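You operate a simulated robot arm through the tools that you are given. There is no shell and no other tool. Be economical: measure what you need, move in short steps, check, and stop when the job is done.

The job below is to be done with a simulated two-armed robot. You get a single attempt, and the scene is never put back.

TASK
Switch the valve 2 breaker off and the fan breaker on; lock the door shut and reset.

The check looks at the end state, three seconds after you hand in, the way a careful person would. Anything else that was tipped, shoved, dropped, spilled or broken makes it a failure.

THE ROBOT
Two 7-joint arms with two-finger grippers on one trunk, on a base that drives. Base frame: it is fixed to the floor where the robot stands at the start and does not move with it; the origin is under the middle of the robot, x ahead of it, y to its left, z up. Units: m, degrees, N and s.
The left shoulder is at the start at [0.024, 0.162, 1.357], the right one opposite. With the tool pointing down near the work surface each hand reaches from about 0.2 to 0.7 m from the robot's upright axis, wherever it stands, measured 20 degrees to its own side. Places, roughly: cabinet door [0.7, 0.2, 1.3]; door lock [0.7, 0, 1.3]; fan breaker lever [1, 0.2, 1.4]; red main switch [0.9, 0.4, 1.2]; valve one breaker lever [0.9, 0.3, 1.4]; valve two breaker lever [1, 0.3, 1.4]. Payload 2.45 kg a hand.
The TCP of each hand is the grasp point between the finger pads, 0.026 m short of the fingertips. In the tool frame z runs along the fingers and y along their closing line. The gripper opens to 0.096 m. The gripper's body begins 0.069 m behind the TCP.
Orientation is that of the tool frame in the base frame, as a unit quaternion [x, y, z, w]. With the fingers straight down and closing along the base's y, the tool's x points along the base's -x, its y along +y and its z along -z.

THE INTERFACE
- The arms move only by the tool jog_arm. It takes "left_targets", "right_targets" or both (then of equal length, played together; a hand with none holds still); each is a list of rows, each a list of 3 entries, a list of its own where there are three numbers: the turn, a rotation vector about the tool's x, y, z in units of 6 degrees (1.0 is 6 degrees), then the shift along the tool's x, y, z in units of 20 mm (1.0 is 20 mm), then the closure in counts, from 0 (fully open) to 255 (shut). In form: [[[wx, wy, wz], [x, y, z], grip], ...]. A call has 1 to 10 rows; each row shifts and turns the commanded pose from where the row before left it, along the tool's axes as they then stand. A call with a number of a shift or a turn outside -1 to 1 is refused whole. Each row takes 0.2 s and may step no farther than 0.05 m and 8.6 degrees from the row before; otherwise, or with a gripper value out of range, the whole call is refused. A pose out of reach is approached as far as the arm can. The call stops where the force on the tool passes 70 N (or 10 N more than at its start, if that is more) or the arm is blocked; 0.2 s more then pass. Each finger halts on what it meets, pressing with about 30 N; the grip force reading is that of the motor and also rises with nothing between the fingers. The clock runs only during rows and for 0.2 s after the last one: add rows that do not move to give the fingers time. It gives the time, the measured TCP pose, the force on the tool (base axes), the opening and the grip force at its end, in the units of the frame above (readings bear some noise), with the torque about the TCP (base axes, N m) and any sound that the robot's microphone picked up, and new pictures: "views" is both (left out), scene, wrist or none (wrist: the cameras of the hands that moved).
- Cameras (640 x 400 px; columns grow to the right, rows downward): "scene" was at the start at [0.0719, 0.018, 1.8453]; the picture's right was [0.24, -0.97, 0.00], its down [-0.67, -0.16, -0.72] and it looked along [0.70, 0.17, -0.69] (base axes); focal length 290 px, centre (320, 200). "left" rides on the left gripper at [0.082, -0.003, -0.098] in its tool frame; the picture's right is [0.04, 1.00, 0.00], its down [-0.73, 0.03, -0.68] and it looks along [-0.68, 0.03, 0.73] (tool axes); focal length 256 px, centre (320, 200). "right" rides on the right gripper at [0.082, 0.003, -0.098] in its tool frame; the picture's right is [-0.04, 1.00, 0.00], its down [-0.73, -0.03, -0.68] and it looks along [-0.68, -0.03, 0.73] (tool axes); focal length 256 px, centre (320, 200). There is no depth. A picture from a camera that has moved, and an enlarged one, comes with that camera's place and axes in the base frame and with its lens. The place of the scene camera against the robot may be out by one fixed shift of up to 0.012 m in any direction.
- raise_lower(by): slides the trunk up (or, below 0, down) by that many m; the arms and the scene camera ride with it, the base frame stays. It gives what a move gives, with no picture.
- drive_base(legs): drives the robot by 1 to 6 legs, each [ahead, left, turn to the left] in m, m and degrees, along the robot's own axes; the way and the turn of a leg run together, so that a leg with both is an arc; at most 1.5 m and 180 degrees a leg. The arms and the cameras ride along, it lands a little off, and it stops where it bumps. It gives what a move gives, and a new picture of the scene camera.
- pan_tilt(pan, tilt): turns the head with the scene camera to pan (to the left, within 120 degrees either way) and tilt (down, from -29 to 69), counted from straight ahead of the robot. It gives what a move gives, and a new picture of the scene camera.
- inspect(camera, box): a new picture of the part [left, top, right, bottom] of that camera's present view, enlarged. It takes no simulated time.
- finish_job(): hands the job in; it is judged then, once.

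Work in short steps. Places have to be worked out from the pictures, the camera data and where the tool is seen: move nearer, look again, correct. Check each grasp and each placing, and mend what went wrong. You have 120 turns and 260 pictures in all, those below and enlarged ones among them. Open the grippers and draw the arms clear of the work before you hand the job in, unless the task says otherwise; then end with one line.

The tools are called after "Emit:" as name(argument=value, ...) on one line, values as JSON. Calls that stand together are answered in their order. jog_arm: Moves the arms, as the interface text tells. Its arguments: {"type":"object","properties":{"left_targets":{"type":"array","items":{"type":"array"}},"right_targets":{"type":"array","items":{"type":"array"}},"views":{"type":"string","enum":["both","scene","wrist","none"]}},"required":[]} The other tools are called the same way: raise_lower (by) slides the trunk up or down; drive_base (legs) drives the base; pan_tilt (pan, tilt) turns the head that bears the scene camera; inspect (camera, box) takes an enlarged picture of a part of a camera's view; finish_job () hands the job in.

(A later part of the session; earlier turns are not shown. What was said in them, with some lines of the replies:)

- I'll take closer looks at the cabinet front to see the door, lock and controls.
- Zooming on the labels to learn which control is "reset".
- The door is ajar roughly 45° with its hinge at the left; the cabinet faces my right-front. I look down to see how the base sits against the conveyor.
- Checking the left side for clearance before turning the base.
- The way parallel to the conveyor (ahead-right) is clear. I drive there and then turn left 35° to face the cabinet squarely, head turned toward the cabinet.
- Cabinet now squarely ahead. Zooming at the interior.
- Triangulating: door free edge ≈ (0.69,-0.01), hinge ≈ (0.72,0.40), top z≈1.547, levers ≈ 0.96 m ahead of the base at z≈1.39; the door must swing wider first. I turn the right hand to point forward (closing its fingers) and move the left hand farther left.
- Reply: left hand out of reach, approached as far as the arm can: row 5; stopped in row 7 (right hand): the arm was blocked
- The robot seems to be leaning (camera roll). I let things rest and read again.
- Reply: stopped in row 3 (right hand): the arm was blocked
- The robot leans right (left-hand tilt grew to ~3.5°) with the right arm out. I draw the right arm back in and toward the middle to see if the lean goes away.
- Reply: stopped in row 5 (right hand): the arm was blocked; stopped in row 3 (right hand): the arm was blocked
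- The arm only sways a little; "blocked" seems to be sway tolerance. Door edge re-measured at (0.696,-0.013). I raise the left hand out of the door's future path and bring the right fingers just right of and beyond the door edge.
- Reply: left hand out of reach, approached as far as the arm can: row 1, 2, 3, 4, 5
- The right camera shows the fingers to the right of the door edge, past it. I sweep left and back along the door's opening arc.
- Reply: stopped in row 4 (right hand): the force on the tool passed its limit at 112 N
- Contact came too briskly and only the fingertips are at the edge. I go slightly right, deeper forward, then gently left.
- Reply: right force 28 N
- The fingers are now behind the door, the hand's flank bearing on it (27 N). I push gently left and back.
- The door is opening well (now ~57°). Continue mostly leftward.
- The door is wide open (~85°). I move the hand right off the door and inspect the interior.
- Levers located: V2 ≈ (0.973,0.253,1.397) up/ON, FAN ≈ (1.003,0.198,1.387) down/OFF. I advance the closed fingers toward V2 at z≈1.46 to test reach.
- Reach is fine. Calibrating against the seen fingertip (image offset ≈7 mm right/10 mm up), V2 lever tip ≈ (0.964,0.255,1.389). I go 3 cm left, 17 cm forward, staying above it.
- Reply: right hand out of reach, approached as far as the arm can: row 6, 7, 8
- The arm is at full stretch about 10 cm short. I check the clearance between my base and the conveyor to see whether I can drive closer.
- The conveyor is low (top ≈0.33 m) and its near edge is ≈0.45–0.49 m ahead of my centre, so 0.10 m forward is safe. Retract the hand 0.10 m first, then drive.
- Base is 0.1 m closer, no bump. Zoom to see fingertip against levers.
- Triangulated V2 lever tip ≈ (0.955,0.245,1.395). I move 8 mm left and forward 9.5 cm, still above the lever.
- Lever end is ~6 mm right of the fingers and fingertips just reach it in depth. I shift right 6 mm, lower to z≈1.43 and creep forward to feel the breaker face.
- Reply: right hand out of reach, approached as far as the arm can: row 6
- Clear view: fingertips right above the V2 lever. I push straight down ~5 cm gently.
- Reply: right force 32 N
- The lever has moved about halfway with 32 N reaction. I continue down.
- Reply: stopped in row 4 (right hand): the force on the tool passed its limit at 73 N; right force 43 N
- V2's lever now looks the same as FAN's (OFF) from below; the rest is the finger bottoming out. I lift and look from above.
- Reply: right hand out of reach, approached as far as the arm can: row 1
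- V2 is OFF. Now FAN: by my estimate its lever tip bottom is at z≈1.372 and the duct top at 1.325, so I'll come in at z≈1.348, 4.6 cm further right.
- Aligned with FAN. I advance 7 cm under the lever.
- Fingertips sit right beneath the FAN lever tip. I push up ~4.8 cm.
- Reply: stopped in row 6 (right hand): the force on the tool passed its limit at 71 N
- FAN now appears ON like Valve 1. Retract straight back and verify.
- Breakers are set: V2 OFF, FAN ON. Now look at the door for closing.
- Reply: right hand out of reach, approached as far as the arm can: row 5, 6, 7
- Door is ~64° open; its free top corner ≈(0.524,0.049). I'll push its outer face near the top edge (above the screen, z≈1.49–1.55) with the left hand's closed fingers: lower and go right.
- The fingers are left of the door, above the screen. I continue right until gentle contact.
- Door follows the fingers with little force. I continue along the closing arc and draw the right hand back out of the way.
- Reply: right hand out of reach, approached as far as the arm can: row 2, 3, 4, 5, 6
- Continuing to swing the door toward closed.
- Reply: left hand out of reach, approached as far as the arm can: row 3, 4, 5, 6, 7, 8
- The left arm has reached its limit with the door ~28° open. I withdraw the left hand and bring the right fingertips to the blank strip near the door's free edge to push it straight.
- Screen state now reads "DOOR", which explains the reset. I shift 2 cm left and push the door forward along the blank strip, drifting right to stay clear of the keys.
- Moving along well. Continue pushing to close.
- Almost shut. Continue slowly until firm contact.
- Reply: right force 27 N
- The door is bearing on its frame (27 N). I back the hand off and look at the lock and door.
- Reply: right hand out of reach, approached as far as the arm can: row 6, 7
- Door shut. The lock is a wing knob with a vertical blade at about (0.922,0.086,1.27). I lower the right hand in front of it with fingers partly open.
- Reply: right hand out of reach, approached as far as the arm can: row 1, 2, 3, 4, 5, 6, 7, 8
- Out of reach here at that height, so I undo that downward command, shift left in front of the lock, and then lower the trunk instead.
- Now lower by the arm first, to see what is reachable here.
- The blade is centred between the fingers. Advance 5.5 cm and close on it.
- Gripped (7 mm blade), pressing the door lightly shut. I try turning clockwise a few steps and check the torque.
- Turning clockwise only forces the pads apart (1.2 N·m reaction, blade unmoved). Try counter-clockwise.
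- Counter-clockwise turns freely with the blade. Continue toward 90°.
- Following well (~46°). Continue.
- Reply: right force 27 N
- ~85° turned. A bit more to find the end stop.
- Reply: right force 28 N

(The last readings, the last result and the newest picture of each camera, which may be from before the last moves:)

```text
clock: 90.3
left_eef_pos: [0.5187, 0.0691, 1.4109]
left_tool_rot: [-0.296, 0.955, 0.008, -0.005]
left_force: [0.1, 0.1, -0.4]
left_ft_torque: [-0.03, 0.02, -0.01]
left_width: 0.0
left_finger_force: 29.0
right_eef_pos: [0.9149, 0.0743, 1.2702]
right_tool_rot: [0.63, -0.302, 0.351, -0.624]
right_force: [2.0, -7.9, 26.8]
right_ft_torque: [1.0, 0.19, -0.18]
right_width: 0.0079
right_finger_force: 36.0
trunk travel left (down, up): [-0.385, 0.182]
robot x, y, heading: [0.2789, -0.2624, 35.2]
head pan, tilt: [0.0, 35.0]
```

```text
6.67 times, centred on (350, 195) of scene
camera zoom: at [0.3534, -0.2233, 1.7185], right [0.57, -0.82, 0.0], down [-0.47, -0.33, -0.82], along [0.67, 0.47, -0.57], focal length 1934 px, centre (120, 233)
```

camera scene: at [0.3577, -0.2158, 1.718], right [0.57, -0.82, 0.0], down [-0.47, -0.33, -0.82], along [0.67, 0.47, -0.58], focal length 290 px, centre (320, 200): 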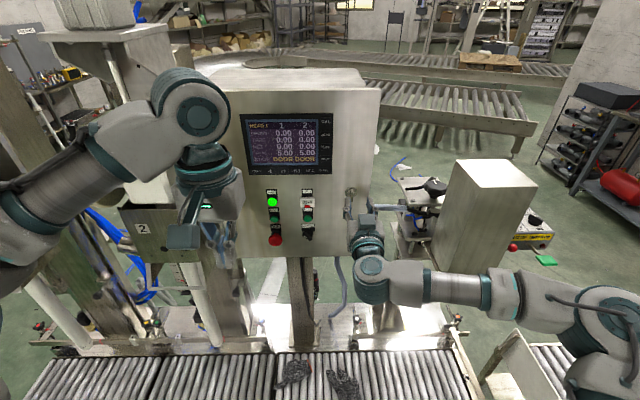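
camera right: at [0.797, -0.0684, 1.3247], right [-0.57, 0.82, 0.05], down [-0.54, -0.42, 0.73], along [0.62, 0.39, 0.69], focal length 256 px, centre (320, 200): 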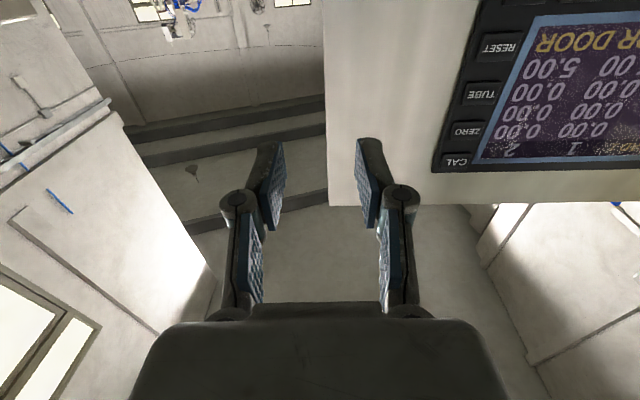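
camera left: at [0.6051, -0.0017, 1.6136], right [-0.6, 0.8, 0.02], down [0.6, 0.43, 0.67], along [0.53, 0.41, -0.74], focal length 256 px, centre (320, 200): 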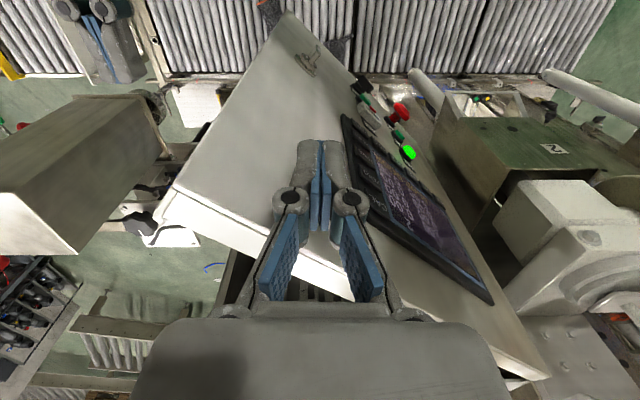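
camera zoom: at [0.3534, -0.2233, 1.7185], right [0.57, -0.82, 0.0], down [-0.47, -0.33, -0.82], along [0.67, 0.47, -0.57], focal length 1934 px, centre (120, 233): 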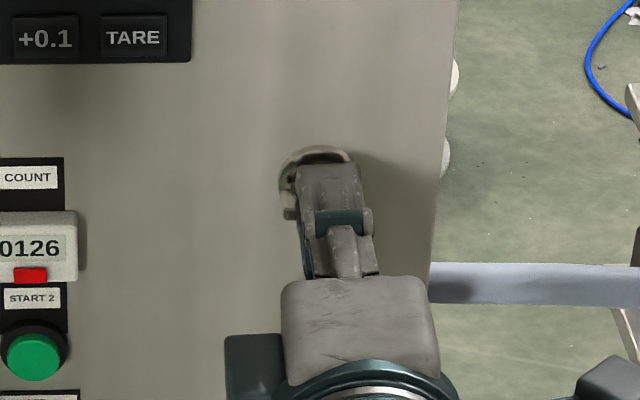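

The end stop is reached (reaction ~0.9 N·m, pads starting to splay). Release, back off and look.

Emit:
jog_arm(right_targets=[[[0, 0, 0], [0, 0, 0], 150], [[0, 0, 0], [0, 0, 0], 150], [[0, 0, 0], [0, 0, -0.5], 150], [[0, 0, 0], [0, 0, -0.8], 150], [[0, 0, 0], [0, 0, -0.9], 150], [[0, 0, 0], [0, 0, -0.9], 150]], views="none")

Emit:
jog_arm(right_targets=[[[0, 0, 1], [0, 0, -0.5], 255], [[0, 0, 1], [0, 0, -0.5], 255], [[0, 0, 1], [0, 0, 0], 255], [[0, 0, 1], [0, 0, 0], 255], [[0, 0, 1], [0, 0, 0], 255], [[0, 0, 1], [0, 0, 0], 255], [[0, 0, 1], [0, 0, 0], 255], [[0, 0, 1], [0, 0, 0], 255]], views="scene")

Emit:
inspect(camera="scene", box=[320, 165, 380, 225])

```text
clock: 91.8
left_eef_pos: [0.5184, 0.0715, 1.4093]
left_tool_rot: [-0.297, 0.955, 0.008, -0.005]
left_force: [-0.8, 0.1, 0.1]
left_ft_torque: [0.05, -0.01, 0.03]
left_width: 0.0
left_finger_force: 28.5
right_eef_pos: [0.8629, 0.0419, 1.2665]
right_tool_rot: [0.633, -0.301, 0.349, -0.622]
right_force: [-0.3, 0.5, 0.1]
right_ft_torque: [0.01, -0.01, 0.03]
right_width: 0.0395
right_finger_force: 0.1
trunk travel left (down, up): [-0.385, 0.182]
robot x, y, heading: [0.2752, -0.2642, 34.7]
head pan, tilt: [0.0, 35.0]
```

```text
clock: 93.5
left_eef_pos: [0.5191, 0.0713, 1.4084]
left_tool_rot: [-0.296, 0.955, 0.007, -0.007]
left_force: [-0.9, -0.1, 0.1]
left_ft_torque: [0.04, 0.02, -0.01]
left_width: 0.0002
left_finger_force: 28.4
right_eef_pos: [0.8486, 0.0316, 1.265]
right_tool_rot: [-0.453, 0.534, -0.066, 0.711]
right_force: [-0.8, 0.0, 0.0]
right_ft_torque: [-0.01, 0.03, -0.02]
right_width: 0.0
right_finger_force: 28.8
trunk travel left (down, up): [-0.385, 0.182]
robot x, y, heading: [0.2799, -0.2645, 34.7]
head pan, tilt: [0.0, 35.0]
camera scene: at [0.3575, -0.2156, 1.718], right [0.57, -0.82, 0.0], down [-0.47, -0.33, -0.82], along [0.67, 0.47, -0.58], focal length 290 px, centre (320, 200)
```

scene: 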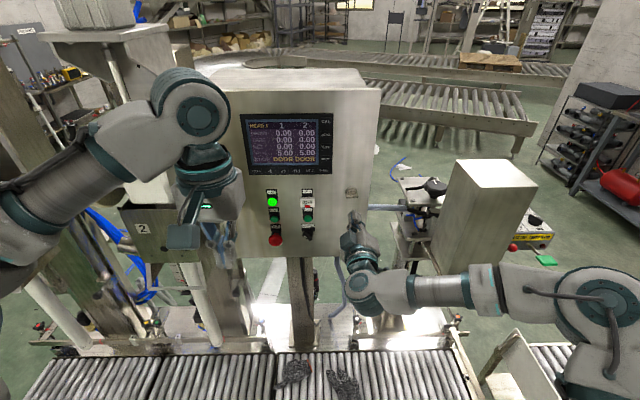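

```text
6.67 times, centred on (350, 195) of scene
camera zoom: at [0.3575, -0.2156, 1.718], right [0.57, -0.82, 0.0], down [-0.47, -0.33, -0.82], along [0.67, 0.47, -0.58], focal length 1934 px, centre (120, 233)
```

zoom: 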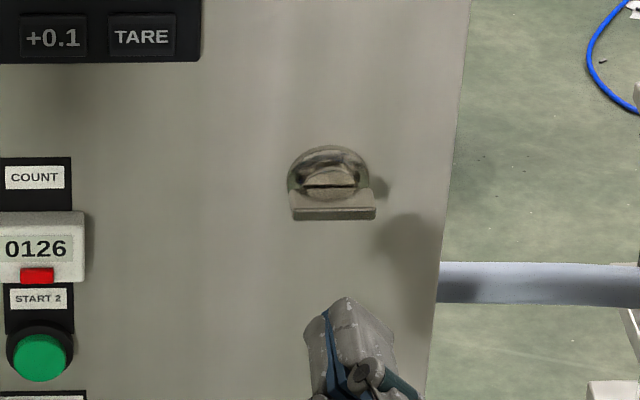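

The lock is horizontal (locked). Now find the RESET key.

Emit:
inspect(camera="scene", box=[290, 105, 350, 185])

Emit:
jog_arm(right_targets=[[[0, 0, 1], [0, 0, -0.4], 255], [[0, 0, 1], [0, 0, -0.4], 255], [[0, 0, 1], [0, 0, 0], 255], [[0, 0, 1], [0, 0, 0], 255], [[0, 0, 1], [0, 0, 0], 255], [[0, 0, 1], [0, 0, 0], 255], [[0, 0, 1], [0, 0, 0], 255], [[0, 0, 0.7], [0, 0, 0], 255]], views="none")

Emit:
inspect(camera="right", box=[0, 0, 640, 400])

```text
5.00 times, centred on (320, 145) of scene
camera zoom: at [0.3575, -0.2156, 1.718], right [0.57, -0.82, 0.0], down [-0.47, -0.33, -0.82], along [0.67, 0.47, -0.58], focal length 1450 px, centre (320, 475)
```

zoom: 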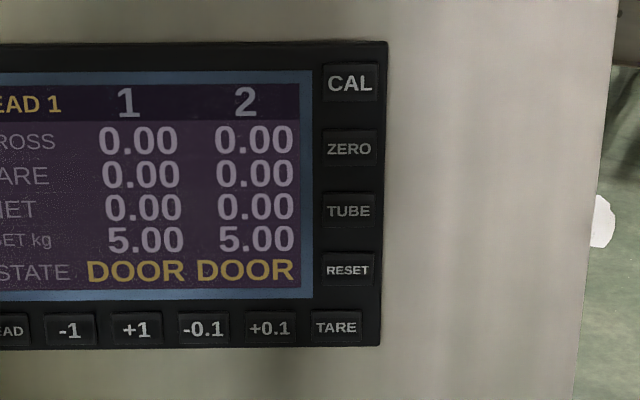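

```text
clock: 95.3
left_eef_pos: [0.5187, 0.0724, 1.4095]
left_tool_rot: [-0.296, 0.955, 0.008, -0.006]
left_force: [-0.7, 0.5, -0.5]
left_ft_torque: [0.0, -0.02, -0.04]
left_width: 0.0002
left_finger_force: 27.8
right_eef_pos: [0.8351, 0.0214, 1.2641]
right_tool_rot: [-0.209, 0.669, 0.218, 0.679]
right_force: [0.0, -0.6, 0.0]
right_ft_torque: [0.02, 0.03, -0.01]
right_width: 0.0
right_finger_force: 28.3
trunk travel left (down, up): [-0.385, 0.182]
robot x, y, heading: [0.2797, -0.2625, 35.0]
head pan, tilt: [0.0, 35.0]
```

```text
1.00 times, centred on (320, 200) of right (not enlarged: the box is as wide or as high as the picture)
camera zoom: at [0.7543, -0.0321, 1.1801], right [-0.58, 0.82, 0.05], down [-0.54, -0.43, 0.72], along [0.61, 0.39, 0.69], focal length 256 px, centre (320, 200)
```

zoom: 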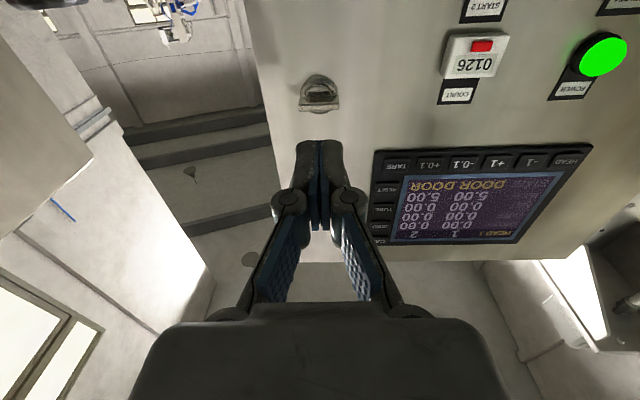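

RESET key triangulated at ≈(0.898,0.155,1.373). I move up and left to stand in front of it.

Emit:
jog_arm(right_targets=[[[0, 0, 0], [-0.9, 0, 0], 255], [[0, 0, 0], [-0.9, 0.7, 0], 255], [[0, 0, 0], [-0.9, 0.7, 0], 255], [[0, 0, 0], [-0.9, 0.7, 0], 255], [[0, 0, 0], [-0.9, 0.7, 0], 255], [[0, 0, 0], [-0.95, 0.75, 0], 255], [[0, 0, 0], [0, 0, 0.8], 255], [[0, 0, 0], [0, 0, 0.8], 255], [[0, 0, 0], [0, 0, 0], 255]], views="none")

Emit:
inspect(camera="right", box=[180, 0, 460, 200])

Emit:
inspect(camera="scene", box=[290, 105, 350, 185])

```text
clock: 97.3
left_eef_pos: [0.5193, 0.0729, 1.4111]
left_tool_rot: [-0.296, 0.955, 0.006, -0.005]
left_force: [0.4, -0.4, -0.9]
left_ft_torque: [0.03, 0.01, 0.01]
left_width: 0.0
left_finger_force: 28.4
right_eef_pos: [0.8188, 0.097, 1.3741]
right_tool_rot: [-0.21, 0.669, 0.217, 0.679]
right_force: [0.5, -0.3, 0.0]
right_ft_torque: [-0.02, 0.01, 0.0]
right_width: 0.0
right_finger_force: 28.2
trunk travel left (down, up): [-0.385, 0.182]
robot x, y, heading: [0.2782, -0.2638, 35.2]
head pan, tilt: [0.0, 35.0]
```

```text
2.00 times, centred on (320, 100) of right
camera zoom: at [0.7373, 0.0423, 1.2903], right [-0.58, 0.82, 0.05], down [-0.55, -0.43, 0.72], along [0.61, 0.39, 0.69], focal length 512 px, centre (320, 400)
```

zoom: 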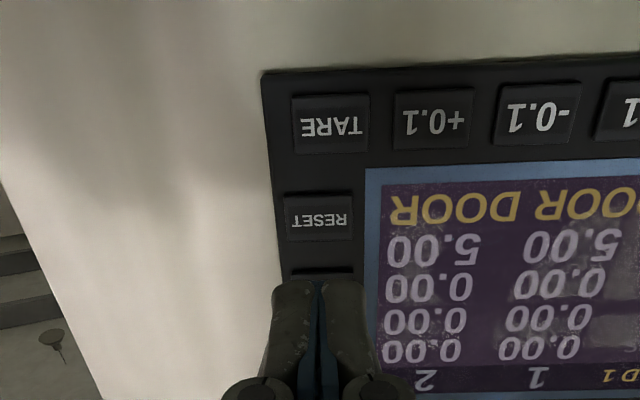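

```text
5.00 times, centred on (320, 145) of scene
camera zoom: at [0.3569, -0.2154, 1.718], right [0.57, -0.82, 0.0], down [-0.47, -0.33, -0.82], along [0.67, 0.47, -0.58], focal length 1450 px, centre (320, 475)
```

zoom: 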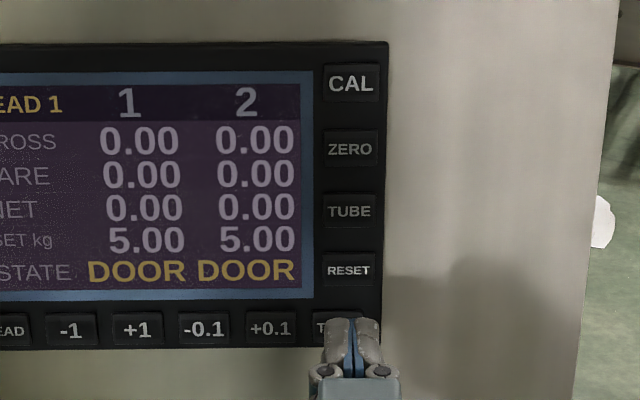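

Lateral alignment is right; raise 3 mm and advance gently to press RESET.

Emit:
jog_arm(right_targets=[[[0, 0, 0], [-0.12, 0, 0.7], 255], [[0, 0, 0], [0, 0, 0.7], 255], [[0, 0, 0], [0, 0, 0.7], 255], [[0, 0, 0], [0, 0, 0.4], 255], [[0, 0, 0], [0, 0, 0.3], 255], [[0, 0, 0], [0, 0, 0], 255]], views="none")

Emit:
inspect(camera="right", box=[180, 0, 460, 200])

Emit:
inspect(camera="scene", box=[290, 105, 350, 185])

```text
clock: 98.8
left_eef_pos: [0.5194, 0.0731, 1.4089]
left_tool_rot: [-0.297, 0.955, 0.005, -0.006]
left_force: [0.4, -0.1, 0.2]
left_ft_torque: [-0.01, 0.01, 0.01]
left_width: 0.0
left_finger_force: 29.0
right_eef_pos: [0.8645, 0.1303, 1.3779]
right_tool_rot: [-0.21, 0.668, 0.218, 0.68]
right_force: [-0.4, -0.6, 0.4]
right_ft_torque: [0.0, -0.01, -0.01]
right_width: 0.0001
right_finger_force: 28.3
trunk travel left (down, up): [-0.385, 0.182]
robot x, y, heading: [0.2784, -0.2619, 35.0]
head pan, tilt: [0.0, 35.0]
```

```text
2.00 times, centred on (320, 100) of right
camera zoom: at [0.7838, 0.0758, 1.2934], right [-0.58, 0.82, 0.05], down [-0.55, -0.43, 0.72], along [0.61, 0.39, 0.69], focal length 512 px, centre (320, 400)
```

zoom: 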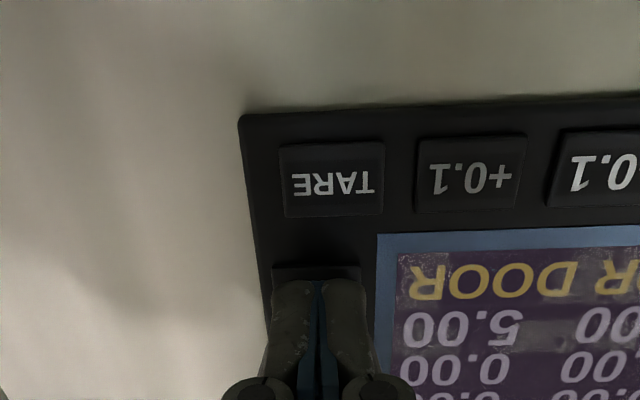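

```text
5.00 times, centred on (320, 145) of scene
camera zoom: at [0.3573, -0.2146, 1.7179], right [0.57, -0.82, 0.0], down [-0.47, -0.33, -0.82], along [0.67, 0.47, -0.58], focal length 1450 px, centre (320, 475)
```

zoom: 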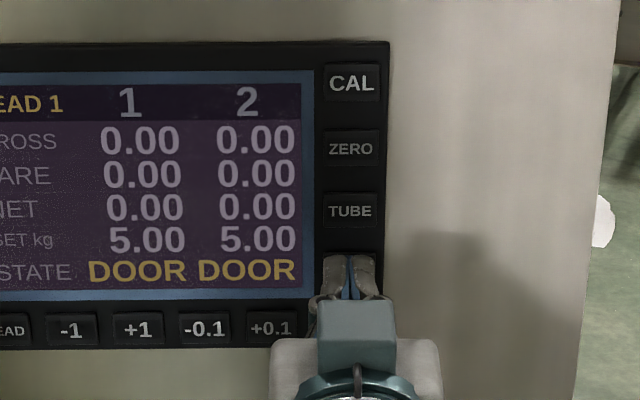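

Directly on RESET's centre, just short. Creep in until it presses.

Emit:
jog_arm(right_targets=[[[0, 0, 0], [0, 0, 0.25], 255], [[0, 0, 0], [0, 0, 0.25], 255], [[0, 0, 0], [0, 0, 0.2], 255], [[0, 0, 0], [0, 0, 0.2], 255], [[0, 0, 0], [0, 0, 0], 255]], views="none")

Emit:
inspect(camera="scene", box=[290, 105, 350, 185])

```text
clock: 100.0
left_eef_pos: [0.5161, 0.0696, 1.4098]
left_tool_rot: [-0.296, 0.955, 0.008, -0.005]
left_force: [-0.4, 0.6, -0.3]
left_ft_torque: [0.0, -0.01, 0.03]
left_width: 0.0002
left_finger_force: 28.6
right_eef_pos: [0.8753, 0.1367, 1.3785]
right_tool_rot: [-0.211, 0.669, 0.218, 0.679]
right_force: [-24.6, -18.4, -15.8]
right_ft_torque: [-0.46, 0.54, 0.06]
right_width: 0.0059
right_finger_force: 28.6
trunk travel left (down, up): [-0.385, 0.182]
robot x, y, heading: [0.2786, -0.2664, 34.9]
head pan, tilt: [0.0, 35.0]
heard: click
```

```text
5.00 times, centred on (320, 145) of scene
camera zoom: at [0.3511, -0.2205, 1.7181], right [0.57, -0.82, 0.0], down [-0.47, -0.33, -0.82], along [0.67, 0.47, -0.57], focal length 1450 px, centre (320, 475)
```

zoom: 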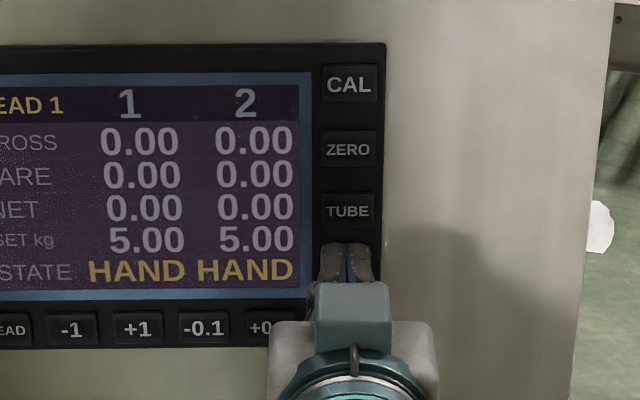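

Click heard and the state returned to HAND. Back the right hand off and check everything.

Emit:
jog_arm(right_targets=[[[0, 0, 0], [0, 0, -0.5], 255], [[0, 0, 0], [0, 0, -1], 255], [[0, 0, 0], [0, 0, -1], 255], [[0, 0, 0], [0, -0.5, -1], 0], [[0, 0, 0], [0, -0.8, -1], 0], [[0, 0, 0], [0, -0.8, -1], 0], [[0, 0, 0], [0, -0.8, -1], 0], [[0, 0, 0], [0, 0, -1], 0], [[0, 0, 0], [0, 0, 0], 0]], left_targets=[[[0, 0, 0], [0, 0, 0], 255], [[0, 0, 0], [0.5, 0, 0], 255], [[0, 0, 0], [0.5, 0, 0], 255], [[0, 0, 0], [0.5, 0, 0], 0], [[0, 0, 0], [0.5, 0, 0], 0], [[0, 0, 0], [0, 0, 0], 0], [[0, 0, 0], [0, 0, 0], 0], [[0, 0, 0], [0, 0, 0], 0], [[0, 0, 0], [0, 0, 0], 0]], views="scene")

Emit:
inspect(camera="scene", box=[230, 60, 400, 270])

Emit:
inspect(camera="scene", box=[320, 60, 400, 130])

```text
clock: 102.0
left_eef_pos: [0.486, 0.0501, 1.4086]
left_tool_rot: [-0.297, 0.955, 0.006, -0.006]
left_force: [0.6, -0.9, -0.1]
left_ft_torque: [-0.02, 0.03, -0.07]
left_width: 0.0959
left_finger_force: 0.1
right_eef_pos: [0.7906, 0.004, 1.3762]
right_tool_rot: [-0.209, 0.669, 0.217, 0.679]
right_force: [0.2, -0.7, 0.0]
right_ft_torque: [0.0, 0.0, 0.0]
right_width: 0.0961
right_finger_force: 0.0
trunk travel left (down, up): [-0.385, 0.182]
robot x, y, heading: [0.2812, -0.2612, 34.7]
head pan, tilt: [0.0, 35.0]
camera scene: at [0.3569, -0.2156, 1.718], right [0.57, -0.82, 0.0], down [-0.47, -0.33, -0.82], along [0.67, 0.47, -0.58], focal length 290 px, centre (320, 200)
```

scene: 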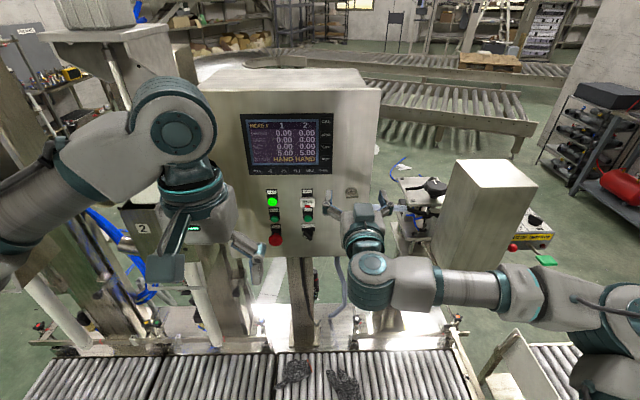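

```text
1.90 times, centred on (315, 165) of scene
camera zoom: at [0.3569, -0.2156, 1.718], right [0.57, -0.82, 0.0], down [-0.47, -0.33, -0.82], along [0.67, 0.47, -0.58], focal length 553 px, centre (330, 267)
```

zoom: 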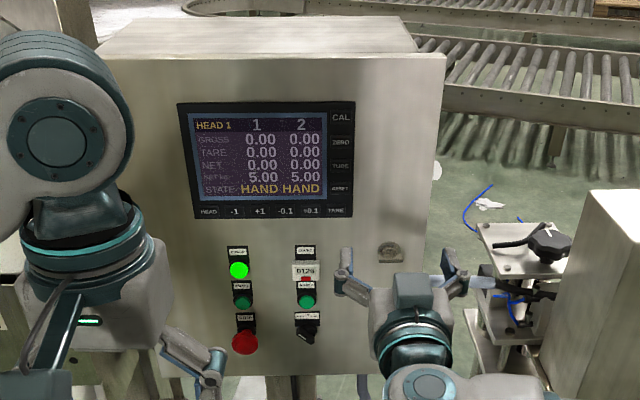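

```text
5.71 times, centred on (360, 95) of scene
camera zoom: at [0.3569, -0.2156, 1.718], right [0.57, -0.82, 0.0], down [-0.47, -0.33, -0.82], along [0.67, 0.47, -0.58], focal length 1658 px, centre (91, 800)
```

zoom: 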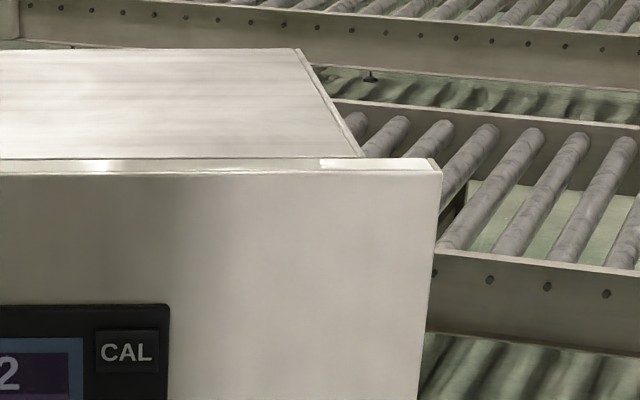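

State HAND, lock horizontal. I draw both arms well clear, raise the trunk again, and check the door's seat from above.

Emit:
jog_arm(left_targets=[[[0, 0, 0], [0.5, 0.5, 0], 0], [[0, 0, 0], [0.5, 0.8, 0], 0], [[0, 0, 0], [0.5, 0.8, 0], 0], [[0, 0, 0], [0.5, 0.8, 0], 0], [[0, 0, 0], [0, 0.8, 0], 0], [[0, 0, 0], [0, 0.8, 0], 0], [[0, 0, 0], [0, 0.8, 0], 0], [[0, 0, 0], [0, 0.8, 0], 0]], right_targets=[[[0, 0, 0], [0, 0, -1], 0], [[0, 0, 0], [0, 0, -1], 0], [[0, 0, 0], [0, 0, -1], 0], [[0, 0, 0], [0, 0, -1], 0], [[0, 0, 0], [0, 0, -1], 0], [[0, 0, 0], [0, 0, 0], 0], [[0, 0, 0], [0, 0, 0], 0], [[0, 0, 0], [0, 0, 0], 0]], views="none")

Emit:
raise_lower(by=0.14)

Emit:
pan_tilt(pan=0, tilt=35)

Emit:
inspect(camera="scene", box=[220, 100, 400, 180])

Emit:
inspect(camera="right", box=[0, 0, 640, 400])

```text
clock: 103.8
left_eef_pos: [0.3826, 0.1281, 1.412]
left_tool_rot: [-0.296, 0.955, 0.006, -0.006]
left_force: [-1.3, 0.3, -0.1]
left_ft_torque: [0.0, -0.03, -0.04]
left_width: 0.0959
left_finger_force: 0.1
right_eef_pos: [0.7081, -0.0511, 1.3737]
right_tool_rot: [-0.21, 0.668, 0.218, 0.68]
right_force: [0.4, 0.4, 0.2]
right_ft_torque: [0.01, 0.01, -0.03]
right_width: 0.096
right_finger_force: 0.0
trunk travel left (down, up): [-0.385, 0.182]
robot x, y, heading: [0.2768, -0.2647, 35.0]
head pan, tilt: [0.0, 35.0]
```

```text
clock: 105.4
left_eef_pos: [0.3843, 0.1284, 1.5523]
left_tool_rot: [-0.296, 0.955, 0.007, -0.007]
left_force: [-0.4, 0.4, -0.2]
left_ft_torque: [-0.01, -0.05, -0.03]
left_width: 0.096
left_finger_force: 0.0
right_eef_pos: [0.7097, -0.0514, 1.5134]
right_tool_rot: [-0.211, 0.669, 0.218, 0.679]
right_force: [0.7, 0.2, -0.4]
right_ft_torque: [-0.04, 0.0, 0.01]
right_width: 0.0961
right_finger_force: 0.1
trunk travel left (down, up): [-0.525, 0.042]
robot x, y, heading: [0.2827, -0.2632, 34.9]
head pan, tilt: [0.0, 35.0]
```

```text
clock: 106.0
left_eef_pos: [0.3837, 0.129, 1.5517]
left_tool_rot: [-0.296, 0.955, 0.006, -0.007]
left_force: [0.0, 0.6, -0.1]
left_ft_torque: [0.01, 0.01, 0.01]
left_width: 0.0959
left_finger_force: 0.1
right_eef_pos: [0.7094, -0.0513, 1.5134]
right_tool_rot: [-0.21, 0.668, 0.218, 0.679]
right_force: [0.4, -0.6, -0.8]
right_ft_torque: [0.01, -0.03, 0.02]
right_width: 0.096
right_finger_force: 0.0
trunk travel left (down, up): [-0.525, 0.042]
robot x, y, heading: [0.2805, -0.265, 35.0]
head pan, tilt: [0.0, 35.0]
camera scene: at [0.3437, -0.2236, 1.8578], right [0.57, -0.82, 0.0], down [-0.47, -0.33, -0.82], along [0.67, 0.47, -0.58], focal length 290 px, centre (320, 200)
```

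scene: 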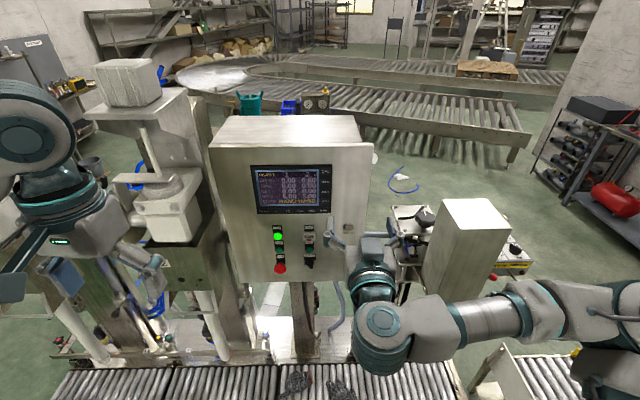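

```text
3.56 times, centred on (310, 140) of scene
camera zoom: at [0.3437, -0.2236, 1.8578], right [0.57, -0.82, 0.0], down [-0.47, -0.33, -0.82], along [0.67, 0.47, -0.58], focal length 1032 px, centre (356, 413)
```

zoom: 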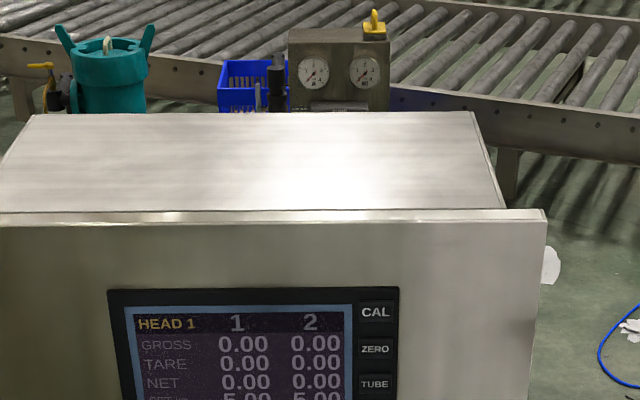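

```text
1.00 times, centred on (320, 200) of right (not enlarged: the box is as wide or as high as the picture)
camera zoom: at [0.6275, -0.1054, 1.429], right [-0.58, 0.82, 0.05], down [-0.55, -0.43, 0.72], along [0.61, 0.39, 0.69], focal length 256 px, centre (320, 200)
```

zoom: 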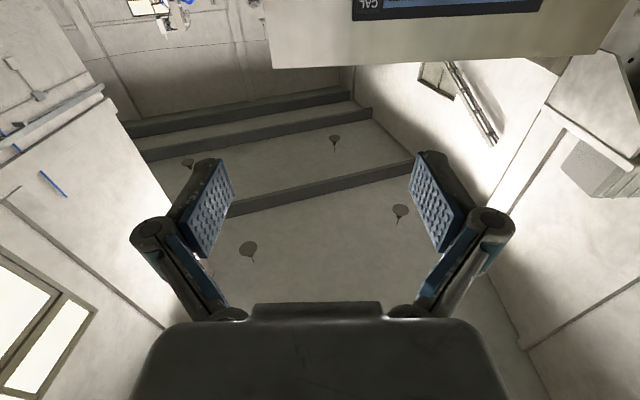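

The door sits flush along its whole top edge, V2 was seen OFF and FAN ON before closing, the lock is turned to horizontal and the display has gone back to HAND. Grippers are open and the arms are clear, so I hand in.

Emit:
finish_job()

```text
The job is handed in.
```

I switched the valve 2 breaker off and the fan breaker on, closed and locked the door, and pressed RESET. It clicked, and the display went from DOOR back to HAND. I took the lock's quarter turn, up to its end stop, as locked and did not pull on the door to test it.
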